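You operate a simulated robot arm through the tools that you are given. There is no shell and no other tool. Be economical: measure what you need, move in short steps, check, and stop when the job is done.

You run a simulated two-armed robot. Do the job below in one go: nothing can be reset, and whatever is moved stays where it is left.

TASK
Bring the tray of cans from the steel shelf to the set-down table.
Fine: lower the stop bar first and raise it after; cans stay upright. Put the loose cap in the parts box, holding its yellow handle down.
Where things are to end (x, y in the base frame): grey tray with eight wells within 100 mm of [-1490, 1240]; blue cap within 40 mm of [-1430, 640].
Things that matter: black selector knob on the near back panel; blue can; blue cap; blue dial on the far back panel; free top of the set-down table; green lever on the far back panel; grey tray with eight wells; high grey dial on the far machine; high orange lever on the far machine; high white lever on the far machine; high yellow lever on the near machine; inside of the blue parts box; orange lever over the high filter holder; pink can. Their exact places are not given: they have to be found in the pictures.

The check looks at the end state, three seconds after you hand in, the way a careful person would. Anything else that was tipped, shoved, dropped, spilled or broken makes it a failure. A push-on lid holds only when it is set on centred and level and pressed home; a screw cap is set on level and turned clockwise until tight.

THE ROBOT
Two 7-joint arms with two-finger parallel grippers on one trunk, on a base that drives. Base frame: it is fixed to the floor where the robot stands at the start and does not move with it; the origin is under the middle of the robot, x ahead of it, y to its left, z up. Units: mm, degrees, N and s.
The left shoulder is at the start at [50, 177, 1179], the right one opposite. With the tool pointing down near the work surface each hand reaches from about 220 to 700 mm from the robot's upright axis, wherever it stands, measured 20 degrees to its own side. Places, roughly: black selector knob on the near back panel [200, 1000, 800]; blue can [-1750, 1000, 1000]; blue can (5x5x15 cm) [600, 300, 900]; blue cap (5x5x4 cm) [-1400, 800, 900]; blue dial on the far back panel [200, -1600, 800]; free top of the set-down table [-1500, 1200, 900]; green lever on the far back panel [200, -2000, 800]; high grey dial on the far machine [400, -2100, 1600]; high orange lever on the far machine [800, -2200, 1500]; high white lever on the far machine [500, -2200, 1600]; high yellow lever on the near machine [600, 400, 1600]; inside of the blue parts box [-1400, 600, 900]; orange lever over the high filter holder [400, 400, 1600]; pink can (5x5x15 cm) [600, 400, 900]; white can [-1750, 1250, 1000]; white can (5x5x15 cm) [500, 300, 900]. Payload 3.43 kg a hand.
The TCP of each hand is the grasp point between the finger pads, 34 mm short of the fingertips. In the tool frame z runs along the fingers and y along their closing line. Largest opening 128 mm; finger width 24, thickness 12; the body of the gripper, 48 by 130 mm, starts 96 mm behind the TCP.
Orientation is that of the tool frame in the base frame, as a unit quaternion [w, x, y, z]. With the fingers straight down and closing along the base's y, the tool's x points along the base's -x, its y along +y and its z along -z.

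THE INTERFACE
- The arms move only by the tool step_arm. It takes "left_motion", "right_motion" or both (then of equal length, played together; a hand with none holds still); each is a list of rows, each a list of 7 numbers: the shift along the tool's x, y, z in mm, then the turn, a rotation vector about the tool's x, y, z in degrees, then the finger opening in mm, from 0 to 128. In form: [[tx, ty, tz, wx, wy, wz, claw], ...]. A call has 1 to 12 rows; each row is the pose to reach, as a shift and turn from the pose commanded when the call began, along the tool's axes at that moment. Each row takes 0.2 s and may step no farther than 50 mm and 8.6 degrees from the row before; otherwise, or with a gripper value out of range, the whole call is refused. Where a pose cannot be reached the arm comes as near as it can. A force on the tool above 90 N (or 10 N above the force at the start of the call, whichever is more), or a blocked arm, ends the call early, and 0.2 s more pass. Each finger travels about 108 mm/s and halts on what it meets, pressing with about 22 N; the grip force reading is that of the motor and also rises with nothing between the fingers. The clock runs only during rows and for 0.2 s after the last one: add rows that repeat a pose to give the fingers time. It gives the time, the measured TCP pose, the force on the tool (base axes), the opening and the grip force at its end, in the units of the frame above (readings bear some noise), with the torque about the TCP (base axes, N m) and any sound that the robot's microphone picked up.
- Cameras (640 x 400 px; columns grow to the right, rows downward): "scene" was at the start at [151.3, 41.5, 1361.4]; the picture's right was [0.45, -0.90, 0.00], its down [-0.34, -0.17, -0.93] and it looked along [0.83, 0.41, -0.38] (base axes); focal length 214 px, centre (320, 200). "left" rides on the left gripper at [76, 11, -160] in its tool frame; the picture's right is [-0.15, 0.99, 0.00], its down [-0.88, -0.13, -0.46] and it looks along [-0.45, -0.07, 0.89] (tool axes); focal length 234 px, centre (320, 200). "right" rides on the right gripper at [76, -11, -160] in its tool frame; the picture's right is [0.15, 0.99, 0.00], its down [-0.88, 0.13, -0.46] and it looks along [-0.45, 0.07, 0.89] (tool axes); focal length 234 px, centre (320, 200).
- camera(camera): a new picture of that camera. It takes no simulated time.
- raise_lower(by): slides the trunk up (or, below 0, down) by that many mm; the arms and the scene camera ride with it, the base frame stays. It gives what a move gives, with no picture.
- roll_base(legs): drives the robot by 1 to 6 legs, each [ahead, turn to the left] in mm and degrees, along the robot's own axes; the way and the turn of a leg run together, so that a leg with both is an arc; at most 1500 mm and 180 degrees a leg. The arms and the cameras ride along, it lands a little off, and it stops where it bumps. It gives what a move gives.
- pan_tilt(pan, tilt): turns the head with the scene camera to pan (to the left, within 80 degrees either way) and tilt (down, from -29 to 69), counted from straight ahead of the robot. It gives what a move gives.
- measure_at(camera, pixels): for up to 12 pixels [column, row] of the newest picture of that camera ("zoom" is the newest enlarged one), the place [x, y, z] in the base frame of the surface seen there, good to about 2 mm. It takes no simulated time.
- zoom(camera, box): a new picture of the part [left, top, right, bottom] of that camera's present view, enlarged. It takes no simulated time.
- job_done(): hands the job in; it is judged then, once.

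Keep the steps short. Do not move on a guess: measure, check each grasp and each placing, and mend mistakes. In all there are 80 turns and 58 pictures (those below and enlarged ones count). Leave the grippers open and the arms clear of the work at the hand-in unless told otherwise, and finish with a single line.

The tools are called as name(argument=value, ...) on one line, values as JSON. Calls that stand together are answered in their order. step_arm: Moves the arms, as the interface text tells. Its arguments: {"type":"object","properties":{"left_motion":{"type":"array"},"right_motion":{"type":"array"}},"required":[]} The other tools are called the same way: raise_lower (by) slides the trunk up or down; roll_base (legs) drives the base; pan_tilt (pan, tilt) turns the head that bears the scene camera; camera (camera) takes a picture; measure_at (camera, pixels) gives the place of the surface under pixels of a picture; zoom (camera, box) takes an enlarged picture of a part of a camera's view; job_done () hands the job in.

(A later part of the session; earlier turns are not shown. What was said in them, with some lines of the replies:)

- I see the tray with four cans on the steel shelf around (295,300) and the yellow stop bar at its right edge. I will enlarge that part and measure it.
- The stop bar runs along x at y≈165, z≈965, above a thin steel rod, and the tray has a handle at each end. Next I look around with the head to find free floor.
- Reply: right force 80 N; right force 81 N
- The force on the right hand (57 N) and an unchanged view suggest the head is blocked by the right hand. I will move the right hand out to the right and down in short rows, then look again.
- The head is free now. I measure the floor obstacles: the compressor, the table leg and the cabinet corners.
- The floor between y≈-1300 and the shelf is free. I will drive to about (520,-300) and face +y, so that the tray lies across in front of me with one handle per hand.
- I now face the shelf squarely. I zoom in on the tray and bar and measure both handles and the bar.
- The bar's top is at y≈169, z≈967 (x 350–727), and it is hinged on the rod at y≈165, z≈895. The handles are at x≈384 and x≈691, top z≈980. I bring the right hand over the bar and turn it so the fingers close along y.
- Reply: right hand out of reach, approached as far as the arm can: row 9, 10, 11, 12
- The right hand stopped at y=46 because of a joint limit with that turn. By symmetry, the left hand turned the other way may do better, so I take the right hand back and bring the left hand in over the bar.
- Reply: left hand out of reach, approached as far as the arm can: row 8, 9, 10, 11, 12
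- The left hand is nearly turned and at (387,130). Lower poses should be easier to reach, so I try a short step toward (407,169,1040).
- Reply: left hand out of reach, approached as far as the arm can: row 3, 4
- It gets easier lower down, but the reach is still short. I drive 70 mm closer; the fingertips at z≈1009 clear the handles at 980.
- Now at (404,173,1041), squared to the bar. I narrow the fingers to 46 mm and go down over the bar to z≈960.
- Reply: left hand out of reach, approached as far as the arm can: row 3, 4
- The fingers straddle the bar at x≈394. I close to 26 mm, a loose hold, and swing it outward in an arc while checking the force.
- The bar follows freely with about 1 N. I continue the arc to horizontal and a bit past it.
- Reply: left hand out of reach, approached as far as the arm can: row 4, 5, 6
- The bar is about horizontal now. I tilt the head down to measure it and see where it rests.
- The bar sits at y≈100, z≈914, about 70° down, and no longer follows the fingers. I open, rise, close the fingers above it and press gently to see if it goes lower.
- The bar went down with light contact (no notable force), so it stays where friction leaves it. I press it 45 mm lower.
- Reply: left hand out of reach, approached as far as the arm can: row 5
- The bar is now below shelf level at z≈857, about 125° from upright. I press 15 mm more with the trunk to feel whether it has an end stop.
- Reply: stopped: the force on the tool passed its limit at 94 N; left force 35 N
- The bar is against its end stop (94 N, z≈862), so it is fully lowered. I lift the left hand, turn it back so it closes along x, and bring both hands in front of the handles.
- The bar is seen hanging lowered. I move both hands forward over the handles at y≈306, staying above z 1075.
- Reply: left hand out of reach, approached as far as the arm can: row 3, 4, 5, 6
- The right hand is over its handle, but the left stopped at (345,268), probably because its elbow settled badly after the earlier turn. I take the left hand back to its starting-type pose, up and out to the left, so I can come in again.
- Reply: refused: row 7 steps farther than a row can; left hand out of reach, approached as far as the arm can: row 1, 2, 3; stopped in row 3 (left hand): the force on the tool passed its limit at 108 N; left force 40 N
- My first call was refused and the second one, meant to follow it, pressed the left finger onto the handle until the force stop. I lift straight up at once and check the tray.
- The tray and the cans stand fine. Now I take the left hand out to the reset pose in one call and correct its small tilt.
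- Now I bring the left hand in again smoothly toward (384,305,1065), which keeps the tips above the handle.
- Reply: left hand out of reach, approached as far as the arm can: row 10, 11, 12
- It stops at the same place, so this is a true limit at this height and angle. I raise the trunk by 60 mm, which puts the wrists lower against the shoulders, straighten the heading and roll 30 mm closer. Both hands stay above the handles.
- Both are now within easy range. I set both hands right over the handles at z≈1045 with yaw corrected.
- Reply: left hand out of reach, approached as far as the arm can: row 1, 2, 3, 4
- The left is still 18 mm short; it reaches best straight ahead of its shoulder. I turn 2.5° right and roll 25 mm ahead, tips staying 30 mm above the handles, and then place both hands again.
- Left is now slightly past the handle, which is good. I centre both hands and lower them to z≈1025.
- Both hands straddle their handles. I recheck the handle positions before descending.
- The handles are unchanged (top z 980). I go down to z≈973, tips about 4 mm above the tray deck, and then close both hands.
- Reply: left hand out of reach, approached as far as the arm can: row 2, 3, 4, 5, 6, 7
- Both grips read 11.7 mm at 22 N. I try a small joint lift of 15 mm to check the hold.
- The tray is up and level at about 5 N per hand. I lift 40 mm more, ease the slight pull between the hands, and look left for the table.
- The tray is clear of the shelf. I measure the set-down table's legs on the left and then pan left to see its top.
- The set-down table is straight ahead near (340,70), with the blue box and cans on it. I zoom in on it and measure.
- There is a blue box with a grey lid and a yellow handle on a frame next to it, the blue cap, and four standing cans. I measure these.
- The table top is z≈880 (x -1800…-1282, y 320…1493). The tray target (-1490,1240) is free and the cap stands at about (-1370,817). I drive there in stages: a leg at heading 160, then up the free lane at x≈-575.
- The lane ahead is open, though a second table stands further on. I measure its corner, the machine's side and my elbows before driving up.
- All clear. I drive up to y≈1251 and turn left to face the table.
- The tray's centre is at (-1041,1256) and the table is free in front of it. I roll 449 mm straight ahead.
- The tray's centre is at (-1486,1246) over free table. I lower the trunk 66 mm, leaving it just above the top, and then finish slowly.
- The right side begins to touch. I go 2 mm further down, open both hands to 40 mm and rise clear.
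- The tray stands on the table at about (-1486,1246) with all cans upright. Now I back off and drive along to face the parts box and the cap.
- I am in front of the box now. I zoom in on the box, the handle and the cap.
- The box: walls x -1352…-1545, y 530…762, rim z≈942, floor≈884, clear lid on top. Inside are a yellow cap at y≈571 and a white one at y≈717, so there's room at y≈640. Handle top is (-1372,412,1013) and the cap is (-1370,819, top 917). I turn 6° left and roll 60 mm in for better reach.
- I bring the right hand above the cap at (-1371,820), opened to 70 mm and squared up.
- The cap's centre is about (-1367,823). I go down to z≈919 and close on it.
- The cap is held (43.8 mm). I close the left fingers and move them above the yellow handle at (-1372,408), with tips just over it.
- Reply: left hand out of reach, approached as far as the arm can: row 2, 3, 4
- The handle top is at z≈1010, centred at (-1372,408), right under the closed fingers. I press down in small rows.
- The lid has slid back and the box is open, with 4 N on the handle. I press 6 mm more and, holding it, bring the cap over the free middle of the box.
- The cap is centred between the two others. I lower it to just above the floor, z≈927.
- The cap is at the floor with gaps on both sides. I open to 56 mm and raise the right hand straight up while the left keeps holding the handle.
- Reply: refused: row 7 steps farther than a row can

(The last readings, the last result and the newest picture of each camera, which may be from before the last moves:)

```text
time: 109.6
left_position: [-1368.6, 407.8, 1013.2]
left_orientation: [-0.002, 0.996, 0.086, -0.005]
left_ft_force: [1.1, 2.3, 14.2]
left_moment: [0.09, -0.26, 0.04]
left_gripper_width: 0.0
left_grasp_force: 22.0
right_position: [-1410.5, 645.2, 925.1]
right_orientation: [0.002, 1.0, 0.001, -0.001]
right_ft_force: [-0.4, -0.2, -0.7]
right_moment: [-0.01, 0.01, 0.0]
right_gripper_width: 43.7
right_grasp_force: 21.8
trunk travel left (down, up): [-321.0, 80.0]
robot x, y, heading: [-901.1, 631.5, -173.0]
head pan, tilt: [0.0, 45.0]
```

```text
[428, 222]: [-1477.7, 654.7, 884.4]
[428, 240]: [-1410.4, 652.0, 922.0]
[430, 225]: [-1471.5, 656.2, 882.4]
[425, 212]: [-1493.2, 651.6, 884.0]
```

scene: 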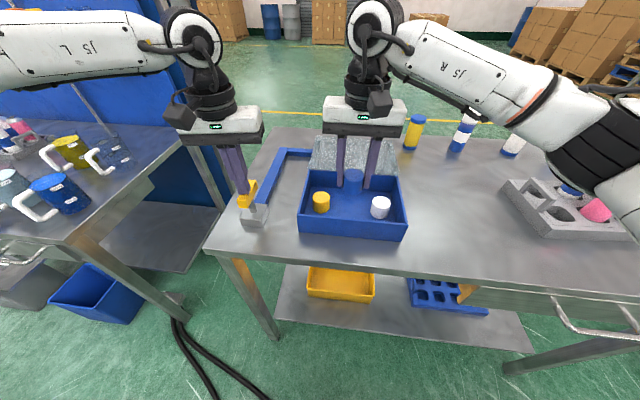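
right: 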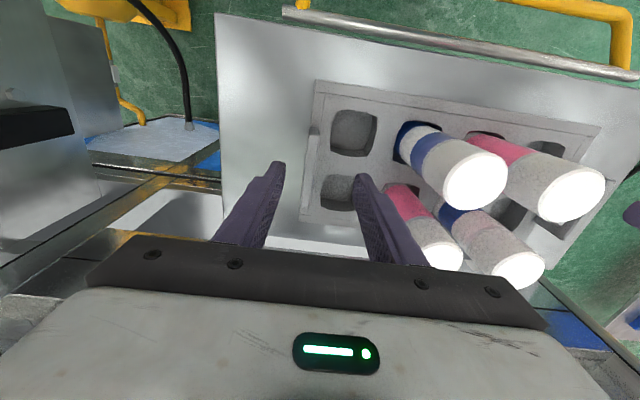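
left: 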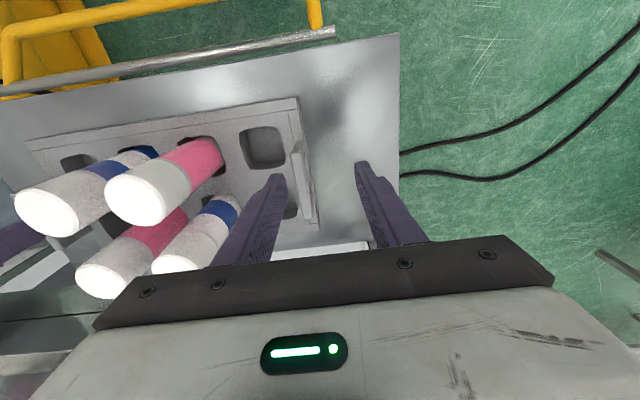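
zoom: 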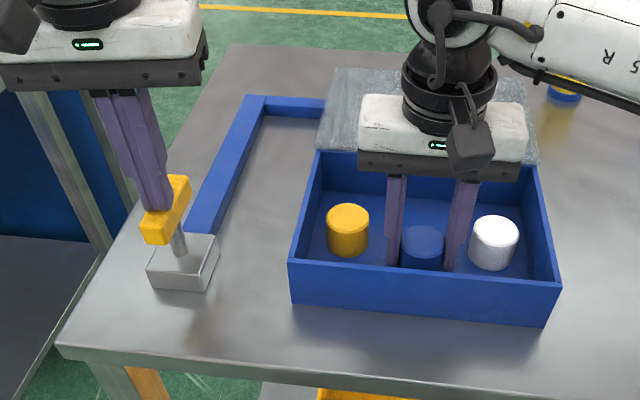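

One row was too long, so nothing moved. I repeat with shorter steps.

step_arm(right_motion=[[0, 0, 1, 0, 0, 0, 50], [0, 0, 1, 0, 0, 0, 56], [0, 0, 1, 0, 0, 0, 56], [0, 0, -35, 0, 0, 0, 56], [0, 0, -75, 0, 0, 0, 56], [0, 0, -115, 0, 0, 0, 56], [10, -20, -150, 0, 0, 0, 56], [25, -55, -160, 0, 0, 0, 56], [40, -90, -165, 0, 0, 0, 56]])

zoom(camera="scene", box=[180, 125, 440, 255])

measure_at(camera="zoom", pixels=[[422, 235], [422, 230], [405, 232], [440, 232], [422, 242]])

```text
time: 111.6
left_position: [-1369.5, 409.5, 1012.8]
left_orientation: [-0.002, 0.996, 0.085, -0.004]
left_ft_force: [-0.3, 1.8, 16.7]
left_moment: [0.07, -0.2, -0.04]
left_gripper_width: 0.0
left_grasp_force: 22.2
right_position: [-1369.6, 736.8, 1086.2]
right_orientation: [0.001, 1.0, 0.001, 0.0]
right_ft_force: [0.0, -0.3, -0.2]
right_moment: [-0.01, -0.05, 0.01]
right_gripper_width: 55.9
right_grasp_force: 0.1
trunk travel left (down, up): [-321.0, 80.0]
robot x, y, heading: [-899.3, 627.5, -173.1]
head pan, tilt: [0.0, 45.0]
```

```text
2.46 times, centred on (310, 190) of scene
```

zoom: 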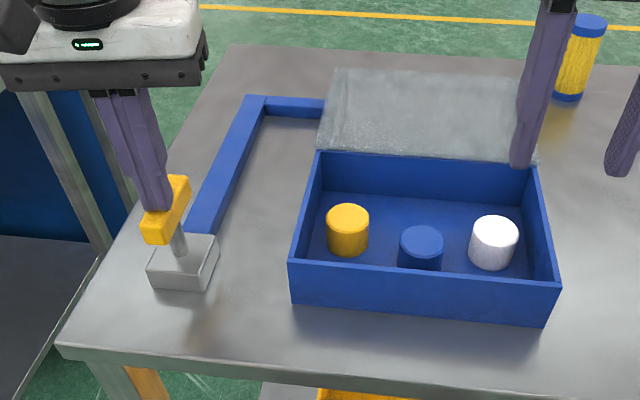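

```text
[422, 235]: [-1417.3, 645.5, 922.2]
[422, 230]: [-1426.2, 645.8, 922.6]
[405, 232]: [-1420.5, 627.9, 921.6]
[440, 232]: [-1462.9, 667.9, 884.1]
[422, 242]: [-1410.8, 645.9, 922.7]
```

The cap stands upright at about (-1411,646), within 20 mm of the target. I let the handle come up slowly and lift the left hand clear.

step_arm(left_motion=[[0, 0, -8, 0, 0, 0, 0], [0, 0, -16, 0, 0, 0, 0], [0, 0, -24, 0, 0, 0, 0], [0, 0, -32, 0, 0, 0, 0], [0, 0, -42, 0, 0, 0, 0], [0, 0, -75, 0, 0, 0, 0], [10, 0, -110, 0, 0, 0, 20], [30, 0, -130, 0, 0, 0, 40]])

camera(camera="scene")

```text
time: 113.4
left_position: [-1335.3, 409.4, 1138.0]
left_orientation: [-0.002, 0.996, 0.087, -0.002]
left_ft_force: [-0.5, -0.3, 0.8]
left_moment: [-0.04, 0.01, -0.04]
left_gripper_width: 40.1
left_grasp_force: 0.1
left hand out of reach, approached as far as the arm can: row 6, 7, 8
right_position: [-1370.7, 735.4, 1086.8]
right_orientation: [0.002, 1.0, 0.001, -0.001]
right_ft_force: [0.0, 0.1, 1.2]
right_moment: [-0.02, -0.01, 0.01]
right_gripper_width: 56.1
right_grasp_force: 0.1
trunk travel left (down, up): [-321.0, 80.0]
robot x, y, heading: [-898.7, 631.2, -173.1]
head pan, tilt: [0.0, 45.0]
```

```text
8 pictures are left
```

scene: 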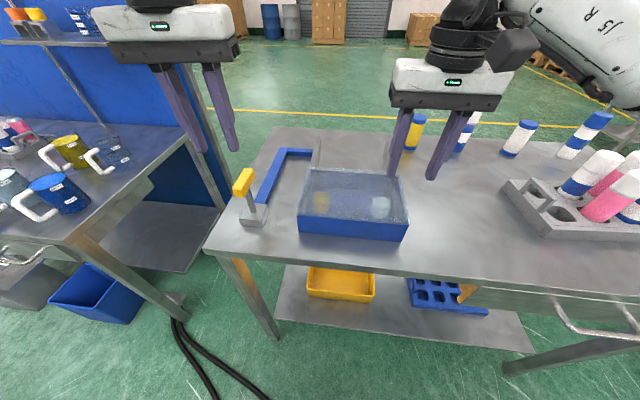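

The lid closed and everything stands; the box work is done. Now I retrace my proven path in reverse, back to in front of the steel shelf, to raise the stop bar.

roll_base(legs=[[-350, 0], [0, -97], [-863, 0], [0, 70], [-1150, 0], [0, -68.5]])

```text
time: 135.5
left_position: [369.5, -138.4, 1138.6]
left_orientation: [-0.004, 0.737, -0.676, 0.0]
left_ft_force: [-0.7, 0.1, 0.6]
left_moment: [0.0, 0.01, 0.02]
left_gripper_width: 39.8
left_grasp_force: 0.1
right_position: [697.7, -131.0, 1086.4]
right_orientation: [-0.001, -0.676, 0.737, 0.001]
right_ft_force: [1.7, 0.9, 0.5]
right_moment: [0.04, 0.03, 0.05]
right_gripper_width: 55.9
right_grasp_force: 0.2
trunk travel left (down, up): [-321.0, 80.0]
robot x, y, heading: [551.9, -589.7, 91.8]
head pan, tilt: [0.0, 45.0]
```

At (552,-590), facing the shelf. I roll ahead 360 mm, then turn the left hand so it closes along y above the lowered bar.

roll_base(legs=[[360, 0]])

step_arm(left_motion=[[11, -3, 5, 0, 0, -7.7, 50], [22, -6, 15, 0, 0, -15.4, 50], [33, -9, 25, 0, 0, -23.1, 50], [44, -12, 40, 0, 0, -30.8, 50], [55, -15, 55, 0, 0, -38.5, 50], [66, -18, 70, 0, 0, -46.2, 50], [77, -21, 85, 0, 0, -53.9, 50], [88, -24, 98, 0, 0, -61.6, 50], [99, -27, 111, 0, 0, -69.3, 50], [110, -30, 124, 0, 0, -77, 50], [118, -32, 138, 0, 0, -85, 50]])

pan_tilt(pan=0, tilt=58)

camera(camera="scene")

```text
time: 137.8
left_position: [360.1, 223.9, 1138.5]
left_orientation: [-0.002, 0.737, -0.676, 0.001]
left_ft_force: [-0.7, 0.2, -0.3]
left_moment: [-0.01, 0.03, -0.01]
left_gripper_width: 39.8
left_grasp_force: 0.1
right_position: [686.7, 228.4, 1086.2]
right_orientation: [-0.001, -0.675, 0.738, 0.001]
right_ft_force: [-0.6, -0.4, 0.5]
right_moment: [0.0, 0.02, 0.0]
right_gripper_width: 56.1
right_grasp_force: 0.0
trunk travel left (down, up): [-321.0, 80.0]
robot x, y, heading: [537.1, -235.3, 91.9]
head pan, tilt: [0.0, 45.0]
```

```text
time: 140.2
left_position: [402.5, 107.7, 999.5]
left_orientation: [-0.002, 1.0, 0.0, 0.003]
left_ft_force: [-0.4, 0.9, -0.4]
left_moment: [0.01, 0.04, -0.01]
left_gripper_width: 50.3
left_grasp_force: 0.1
right_position: [686.2, 228.2, 1086.6]
right_orientation: [0.0, -0.675, 0.737, 0.002]
right_ft_force: [0.9, -1.1, 0.7]
right_moment: [0.0, 0.02, 0.02]
right_gripper_width: 56.0
right_grasp_force: 0.1
trunk travel left (down, up): [-321.0, 80.0]
robot x, y, heading: [538.9, -233.1, 91.9]
head pan, tilt: [0.0, 45.0]
```

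```text
time: 141.0
left_position: [403.1, 108.8, 998.2]
left_orientation: [-0.002, 1.0, -0.002, 0.002]
left_ft_force: [0.0, -0.4, -0.9]
left_moment: [-0.01, 0.0, 0.02]
left_gripper_width: 49.9
left_grasp_force: 0.0
right_position: [686.3, 227.6, 1086.7]
right_orientation: [0.0, -0.675, 0.738, 0.001]
right_ft_force: [0.4, 0.4, -0.4]
right_moment: [0.02, 0.02, 0.0]
right_gripper_width: 56.4
right_grasp_force: 0.0
trunk travel left (down, up): [-321.0, 80.0]
robot x, y, heading: [540.0, -234.1, 91.7]
head pan, tilt: [0.0, 58.0]
```

```text
7 pictures are left
```

scene: 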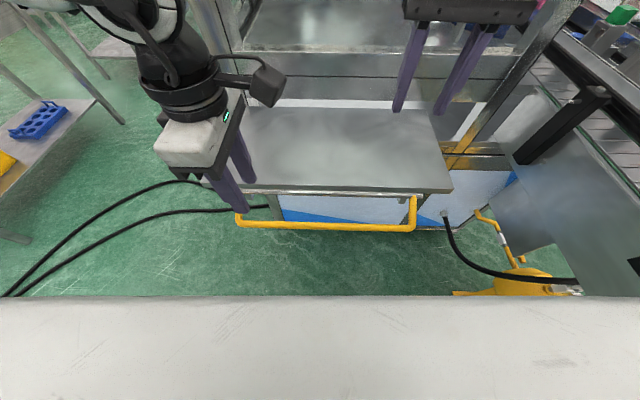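

measure_at(camera="scene", pixels=[[330, 224], [330, 226], [330, 228], [270, 223], [250, 222], [414, 212]])

```text
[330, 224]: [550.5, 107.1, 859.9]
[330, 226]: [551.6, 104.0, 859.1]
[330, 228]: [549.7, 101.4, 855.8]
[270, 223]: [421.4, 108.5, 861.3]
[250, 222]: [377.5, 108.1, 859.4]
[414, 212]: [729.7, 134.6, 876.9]
```

The bar's centre is at about (107, z 854). I lower the trunk 90 mm, which puts the tips just above it, then go down astride it with the arm.

raise_lower(by=-90)

step_arm(left_motion=[[0, 0, 12, 0, 0, 0, 50], [0, 0, 24, 0, 0, 0, 50], [0, 0, 36, 0, 0, 0, 50]])

```text
time: 142.2
left_position: [402.0, 109.6, 909.8]
left_orientation: [-0.003, 1.0, -0.001, 0.002]
left_ft_force: [0.2, -0.7, -0.4]
left_moment: [-0.02, -0.02, 0.03]
left_gripper_width: 50.2
left_grasp_force: 0.2
right_position: [686.3, 227.3, 997.0]
right_orientation: [0.001, -0.675, 0.738, 0.001]
right_ft_force: [0.2, 0.5, -0.1]
right_moment: [0.02, 0.02, 0.02]
right_gripper_width: 56.0
right_grasp_force: 0.1
trunk travel left (down, up): [-231.0, 170.0]
robot x, y, heading: [542.1, -234.1, 91.7]
head pan, tilt: [0.0, 58.0]
```

```text
time: 143.1
left_position: [402.6, 109.1, 872.2]
left_orientation: [-0.002, 1.0, -0.001, 0.003]
left_ft_force: [0.7, -0.2, -0.3]
left_moment: [0.03, 0.02, -0.05]
left_gripper_width: 49.6
left_grasp_force: 0.1
right_position: [687.9, 227.4, 996.0]
right_orientation: [-0.001, -0.675, 0.738, 0.002]
right_ft_force: [0.6, 0.3, 1.1]
right_moment: [-0.02, 0.0, -0.04]
right_gripper_width: 56.0
right_grasp_force: 0.0
trunk travel left (down, up): [-231.0, 170.0]
robot x, y, heading: [541.2, -227.0, 91.7]
head pan, tilt: [0.0, 58.0]
```

Astride the bar. I close firmly and lift it along the arc to about 70°, checking the force.

step_arm(left_motion=[[0, 0, 0, 0, 0, 0, 25], [0, 0, 0, 0, 0, 0, 0], [0, 0, 0, 0, 0, 0, 0], [0, 3, -8, 0, 0, 0, 0], [0, 6, -18, 0, 0, 0, 0], [0, 9, -30, 0, 0, 0, 0], [0, 10, -41, 0, 0, 0, 0], [0, 9, -52, 0, 0, 0, 0], [0, 6, -64, 0, 0, 0, 0]])

camera(camera="scene")

measure_at(camera="scene", pixels=[[330, 214], [330, 216], [330, 218], [330, 220], [330, 222], [330, 224]])

```text
time: 145.1
left_position: [401.7, 104.0, 938.7]
left_orientation: [-0.004, 1.0, -0.002, 0.003]
left_ft_force: [7.7, -9.1, -2.0]
left_moment: [-0.41, 0.06, 0.32]
left_gripper_width: 15.6
left_grasp_force: 45.2
right_position: [686.2, 227.7, 996.0]
right_orientation: [0.0, -0.675, 0.737, 0.002]
right_ft_force: [0.8, 0.1, -0.2]
right_moment: [-0.01, 0.03, 0.0]
right_gripper_width: 55.9
right_grasp_force: 0.0
trunk travel left (down, up): [-231.0, 170.0]
robot x, y, heading: [541.3, -230.8, 92.0]
head pan, tilt: [0.0, 58.0]
```

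```text
6 pictures are left
```

scene: 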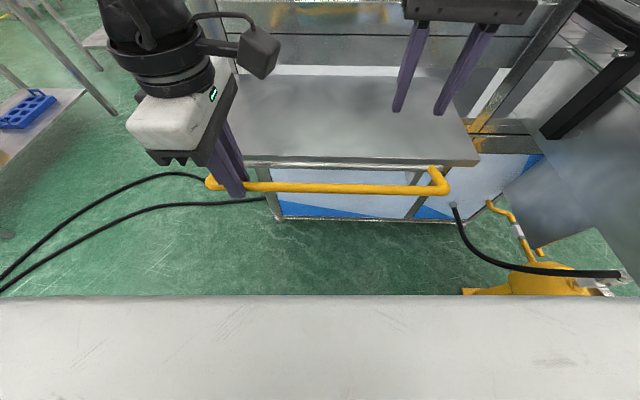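

```text
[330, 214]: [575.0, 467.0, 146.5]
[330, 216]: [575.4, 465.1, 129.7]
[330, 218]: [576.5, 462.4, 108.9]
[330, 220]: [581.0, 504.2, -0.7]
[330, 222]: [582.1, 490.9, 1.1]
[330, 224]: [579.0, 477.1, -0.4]
```

The bar comes up with the hand, with modest forces of about 9 N. I continue the arc to upright.

step_arm(left_motion=[[0, -4, -10, 0, 0, 0, 0], [0, -11, -20, 0, 0, 0, 0], [0, -20, -29, 0, 0, 0, 0], [0, -30, -36, 0, 0, 0, 0], [0, -41, -41, 0, 0, 0, 0], [0, -52, -44, 0, 0, 0, 0], [0, -60, -45, 0, 0, 0, 0], [0, -66, -45, 0, 0, 0, 0]])

camera(camera="scene")

```text
time: 146.8
left_position: [401.2, 168.6, 982.6]
left_orientation: [-0.003, 1.0, -0.002, 0.002]
left_ft_force: [0.5, -2.1, 7.5]
left_moment: [-0.19, 0.11, 0.23]
left_gripper_width: 15.6
left_grasp_force: 44.7
right_position: [686.5, 227.7, 996.6]
right_orientation: [0.0, -0.675, 0.738, 0.002]
right_ft_force: [0.3, -0.1, 0.1]
right_moment: [0.01, -0.04, 0.03]
right_gripper_width: 56.3
right_grasp_force: 0.1
trunk travel left (down, up): [-231.0, 170.0]
robot x, y, heading: [540.8, -232.9, 91.9]
head pan, tilt: [0.0, 58.0]
```

```text
5 pictures are left
```

scene: 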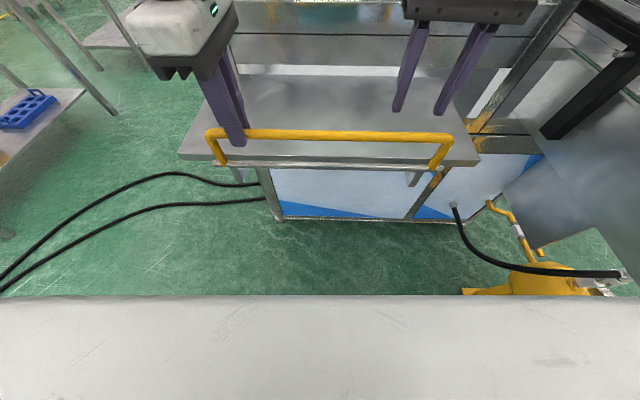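

measure_at(camera="scene", pixels=[[330, 133], [330, 136], [430, 137], [270, 133], [215, 145], [440, 155]])

```text
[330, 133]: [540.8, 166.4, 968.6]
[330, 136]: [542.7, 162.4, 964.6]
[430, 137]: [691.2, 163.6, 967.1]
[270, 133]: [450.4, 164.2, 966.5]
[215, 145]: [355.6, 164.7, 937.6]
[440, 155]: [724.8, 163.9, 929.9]
```

The bar is nearly at its first place (y 165 against 169 before). I push 5 mm more toward the stop, watching the force.

step_arm(left_motion=[[0, -2, 0, 0, 0, 0, 0], [0, -4, 0, 0, 0, 0, 0], [0, -6, 0, 0, 0, 0, 0], [0, -6, 0, 0, 0, 0, 0]])

measure_at(camera="scene", pixels=[[330, 133]])

```text
time: 147.8
left_position: [402.2, 169.3, 982.3]
left_orientation: [0.0, 1.0, -0.003, 0.002]
left_ft_force: [-1.6, -21.9, 0.5]
left_moment: [-0.39, -0.48, 0.3]
left_gripper_width: 15.4
left_grasp_force: 45.6
right_position: [687.1, 226.5, 996.9]
right_orientation: [0.002, -0.675, 0.738, 0.002]
right_ft_force: [-0.2, -0.1, -0.1]
right_moment: [-0.02, 0.04, -0.01]
right_gripper_width: 56.1
right_grasp_force: 0.0
trunk travel left (down, up): [-231.0, 170.0]
robot x, y, heading: [542.3, -233.4, 91.8]
head pan, tilt: [0.0, 58.0]
```

```text
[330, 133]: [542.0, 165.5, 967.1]
```

22 N with no further motion: the bar is at its upright stop. I open the fingers evenly and lift straight off.

step_arm(left_motion=[[0, 4, 0, 0, 0, 0, 15], [0, 4, 0, 0, 0, 0, 30], [0, 4, 0, 0, 0, 0, 46], [0, 4, 0, 0, 0, 0, 46], [0, 4, -40, 0, 0, 0, 46], [0, 4, -80, 0, 0, 0, 46], [0, 4, -115, 0, 0, 0, 46]])

zoom(camera="scene", box=[160, 80, 490, 240])

measure_at(camera="scene", pixels=[[330, 133], [270, 133], [430, 137], [215, 145]])

```text
time: 149.4
left_position: [382.7, 162.2, 1091.9]
left_orientation: [-0.002, 1.0, 0.0, 0.002]
left_ft_force: [0.1, 0.4, -0.1]
left_moment: [0.03, 0.01, -0.03]
left_gripper_width: 46.0
left_grasp_force: 0.0
left hand out of reach, approached as far as the arm can: row 6, 7
right_position: [687.0, 228.0, 996.5]
right_orientation: [0.0, -0.675, 0.738, 0.001]
right_ft_force: [0.1, -0.1, 0.3]
right_moment: [-0.01, 0.02, 0.0]
right_gripper_width: 56.3
right_grasp_force: 0.0
trunk travel left (down, up): [-231.0, 170.0]
robot x, y, heading: [540.3, -230.1, 91.7]
head pan, tilt: [0.0, 58.0]
```

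```text
1.94 times, centred on (325, 160) of scene
```

zoom: 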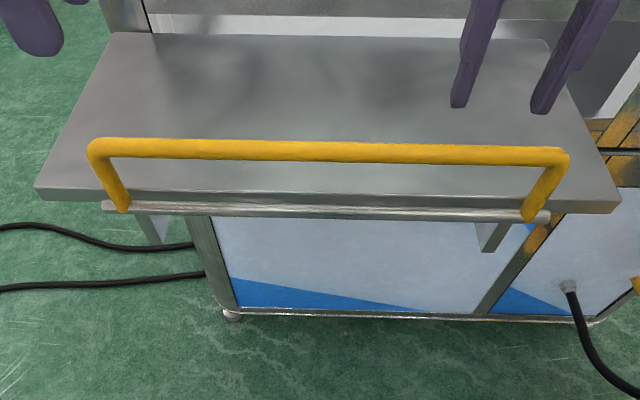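

```text
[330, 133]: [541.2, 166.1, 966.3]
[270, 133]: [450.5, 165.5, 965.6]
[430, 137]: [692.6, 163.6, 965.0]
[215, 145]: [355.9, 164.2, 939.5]
```

The bar stands upright by itself. The right hand's tips (z≈962) are below the bar's top, so I raise the trunk 130 mm before backing away.

raise_lower(by=130)

roll_base(legs=[[-350, 0]])

step_arm(left_motion=[[0, 0, 0, 0, 0, 0, 80], [0, 0, 0, 0, 0, 0, 120], [0, 0, 0, 0, 0, 0, 120]], right_motion=[[0, 0, 0, 0, 0, 0, 80], [0, 0, 0, 0, 0, 0, 120], [0, 0, 0, 0, 0, 0, 120]])

camera(camera="scene")

```text
time: 151.0
left_position: [381.4, 163.0, 1222.4]
left_orientation: [-0.002, 1.0, -0.002, 0.002]
left_ft_force: [0.7, 0.4, -0.3]
left_moment: [-0.02, -0.01, 0.03]
left_gripper_width: 46.0
left_grasp_force: 0.1
right_position: [686.7, 228.0, 1125.8]
right_orientation: [0.0, -0.675, 0.738, 0.0]
right_ft_force: [-0.2, 0.5, 0.9]
right_moment: [-0.02, 0.05, 0.0]
right_gripper_width: 56.2
right_grasp_force: 0.1
trunk travel left (down, up): [-361.0, 40.0]
robot x, y, heading: [539.2, -233.9, 91.6]
head pan, tilt: [0.0, 58.0]
```

```text
time: 153.3
left_position: [393.8, -192.8, 1223.6]
left_orientation: [-0.003, 1.0, -0.003, 0.003]
left_ft_force: [0.6, -0.2, 0.2]
left_moment: [-0.01, -0.01, 0.01]
left_gripper_width: 45.8
left_grasp_force: 0.0
right_position: [698.4, -127.9, 1126.2]
right_orientation: [0.0, -0.674, 0.739, 0.002]
right_ft_force: [0.3, 0.2, -1.1]
right_moment: [0.04, 0.02, 0.0]
right_gripper_width: 56.4
right_grasp_force: 0.0
trunk travel left (down, up): [-361.0, 40.0]
robot x, y, heading: [544.6, -586.8, 91.7]
head pan, tilt: [0.0, 58.0]
```

```text
time: 154.1
left_position: [393.6, -192.5, 1222.8]
left_orientation: [-0.003, 1.0, -0.003, 0.002]
left_ft_force: [0.0, -0.3, 0.2]
left_moment: [0.01, -0.01, 0.0]
left_gripper_width: 119.8
left_grasp_force: 0.0
right_position: [698.8, -126.6, 1125.6]
right_orientation: [0.0, -0.674, 0.739, 0.002]
right_ft_force: [0.2, -0.4, -0.1]
right_moment: [0.02, 0.02, 0.02]
right_gripper_width: 120.1
right_grasp_force: 0.1
trunk travel left (down, up): [-361.0, 40.0]
robot x, y, heading: [550.3, -589.4, 91.9]
head pan, tilt: [0.0, 58.0]
```

```text
3 pictures are left
```

scene: 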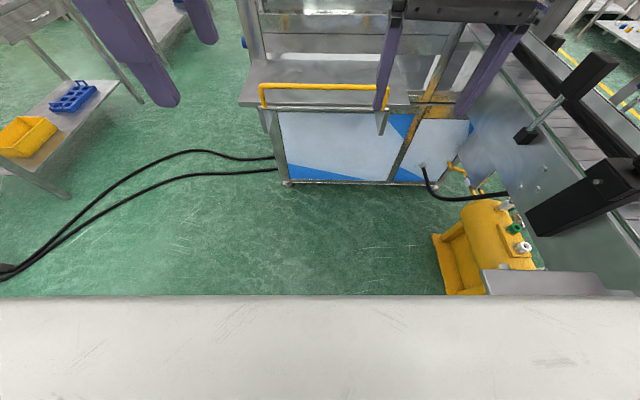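

The bar is up, the shelf is empty, both hands are open and clear, and the tray and cap were checked in place. I hand in.

job_done()

```text
The job is handed in.
```

The job is handed in: the tray stands at about (-1486, 1246) with all four cans upright, the blue cap is in the closed parts box at about (-1411, 646), the stop bar is back up, and both hands are open and clear.
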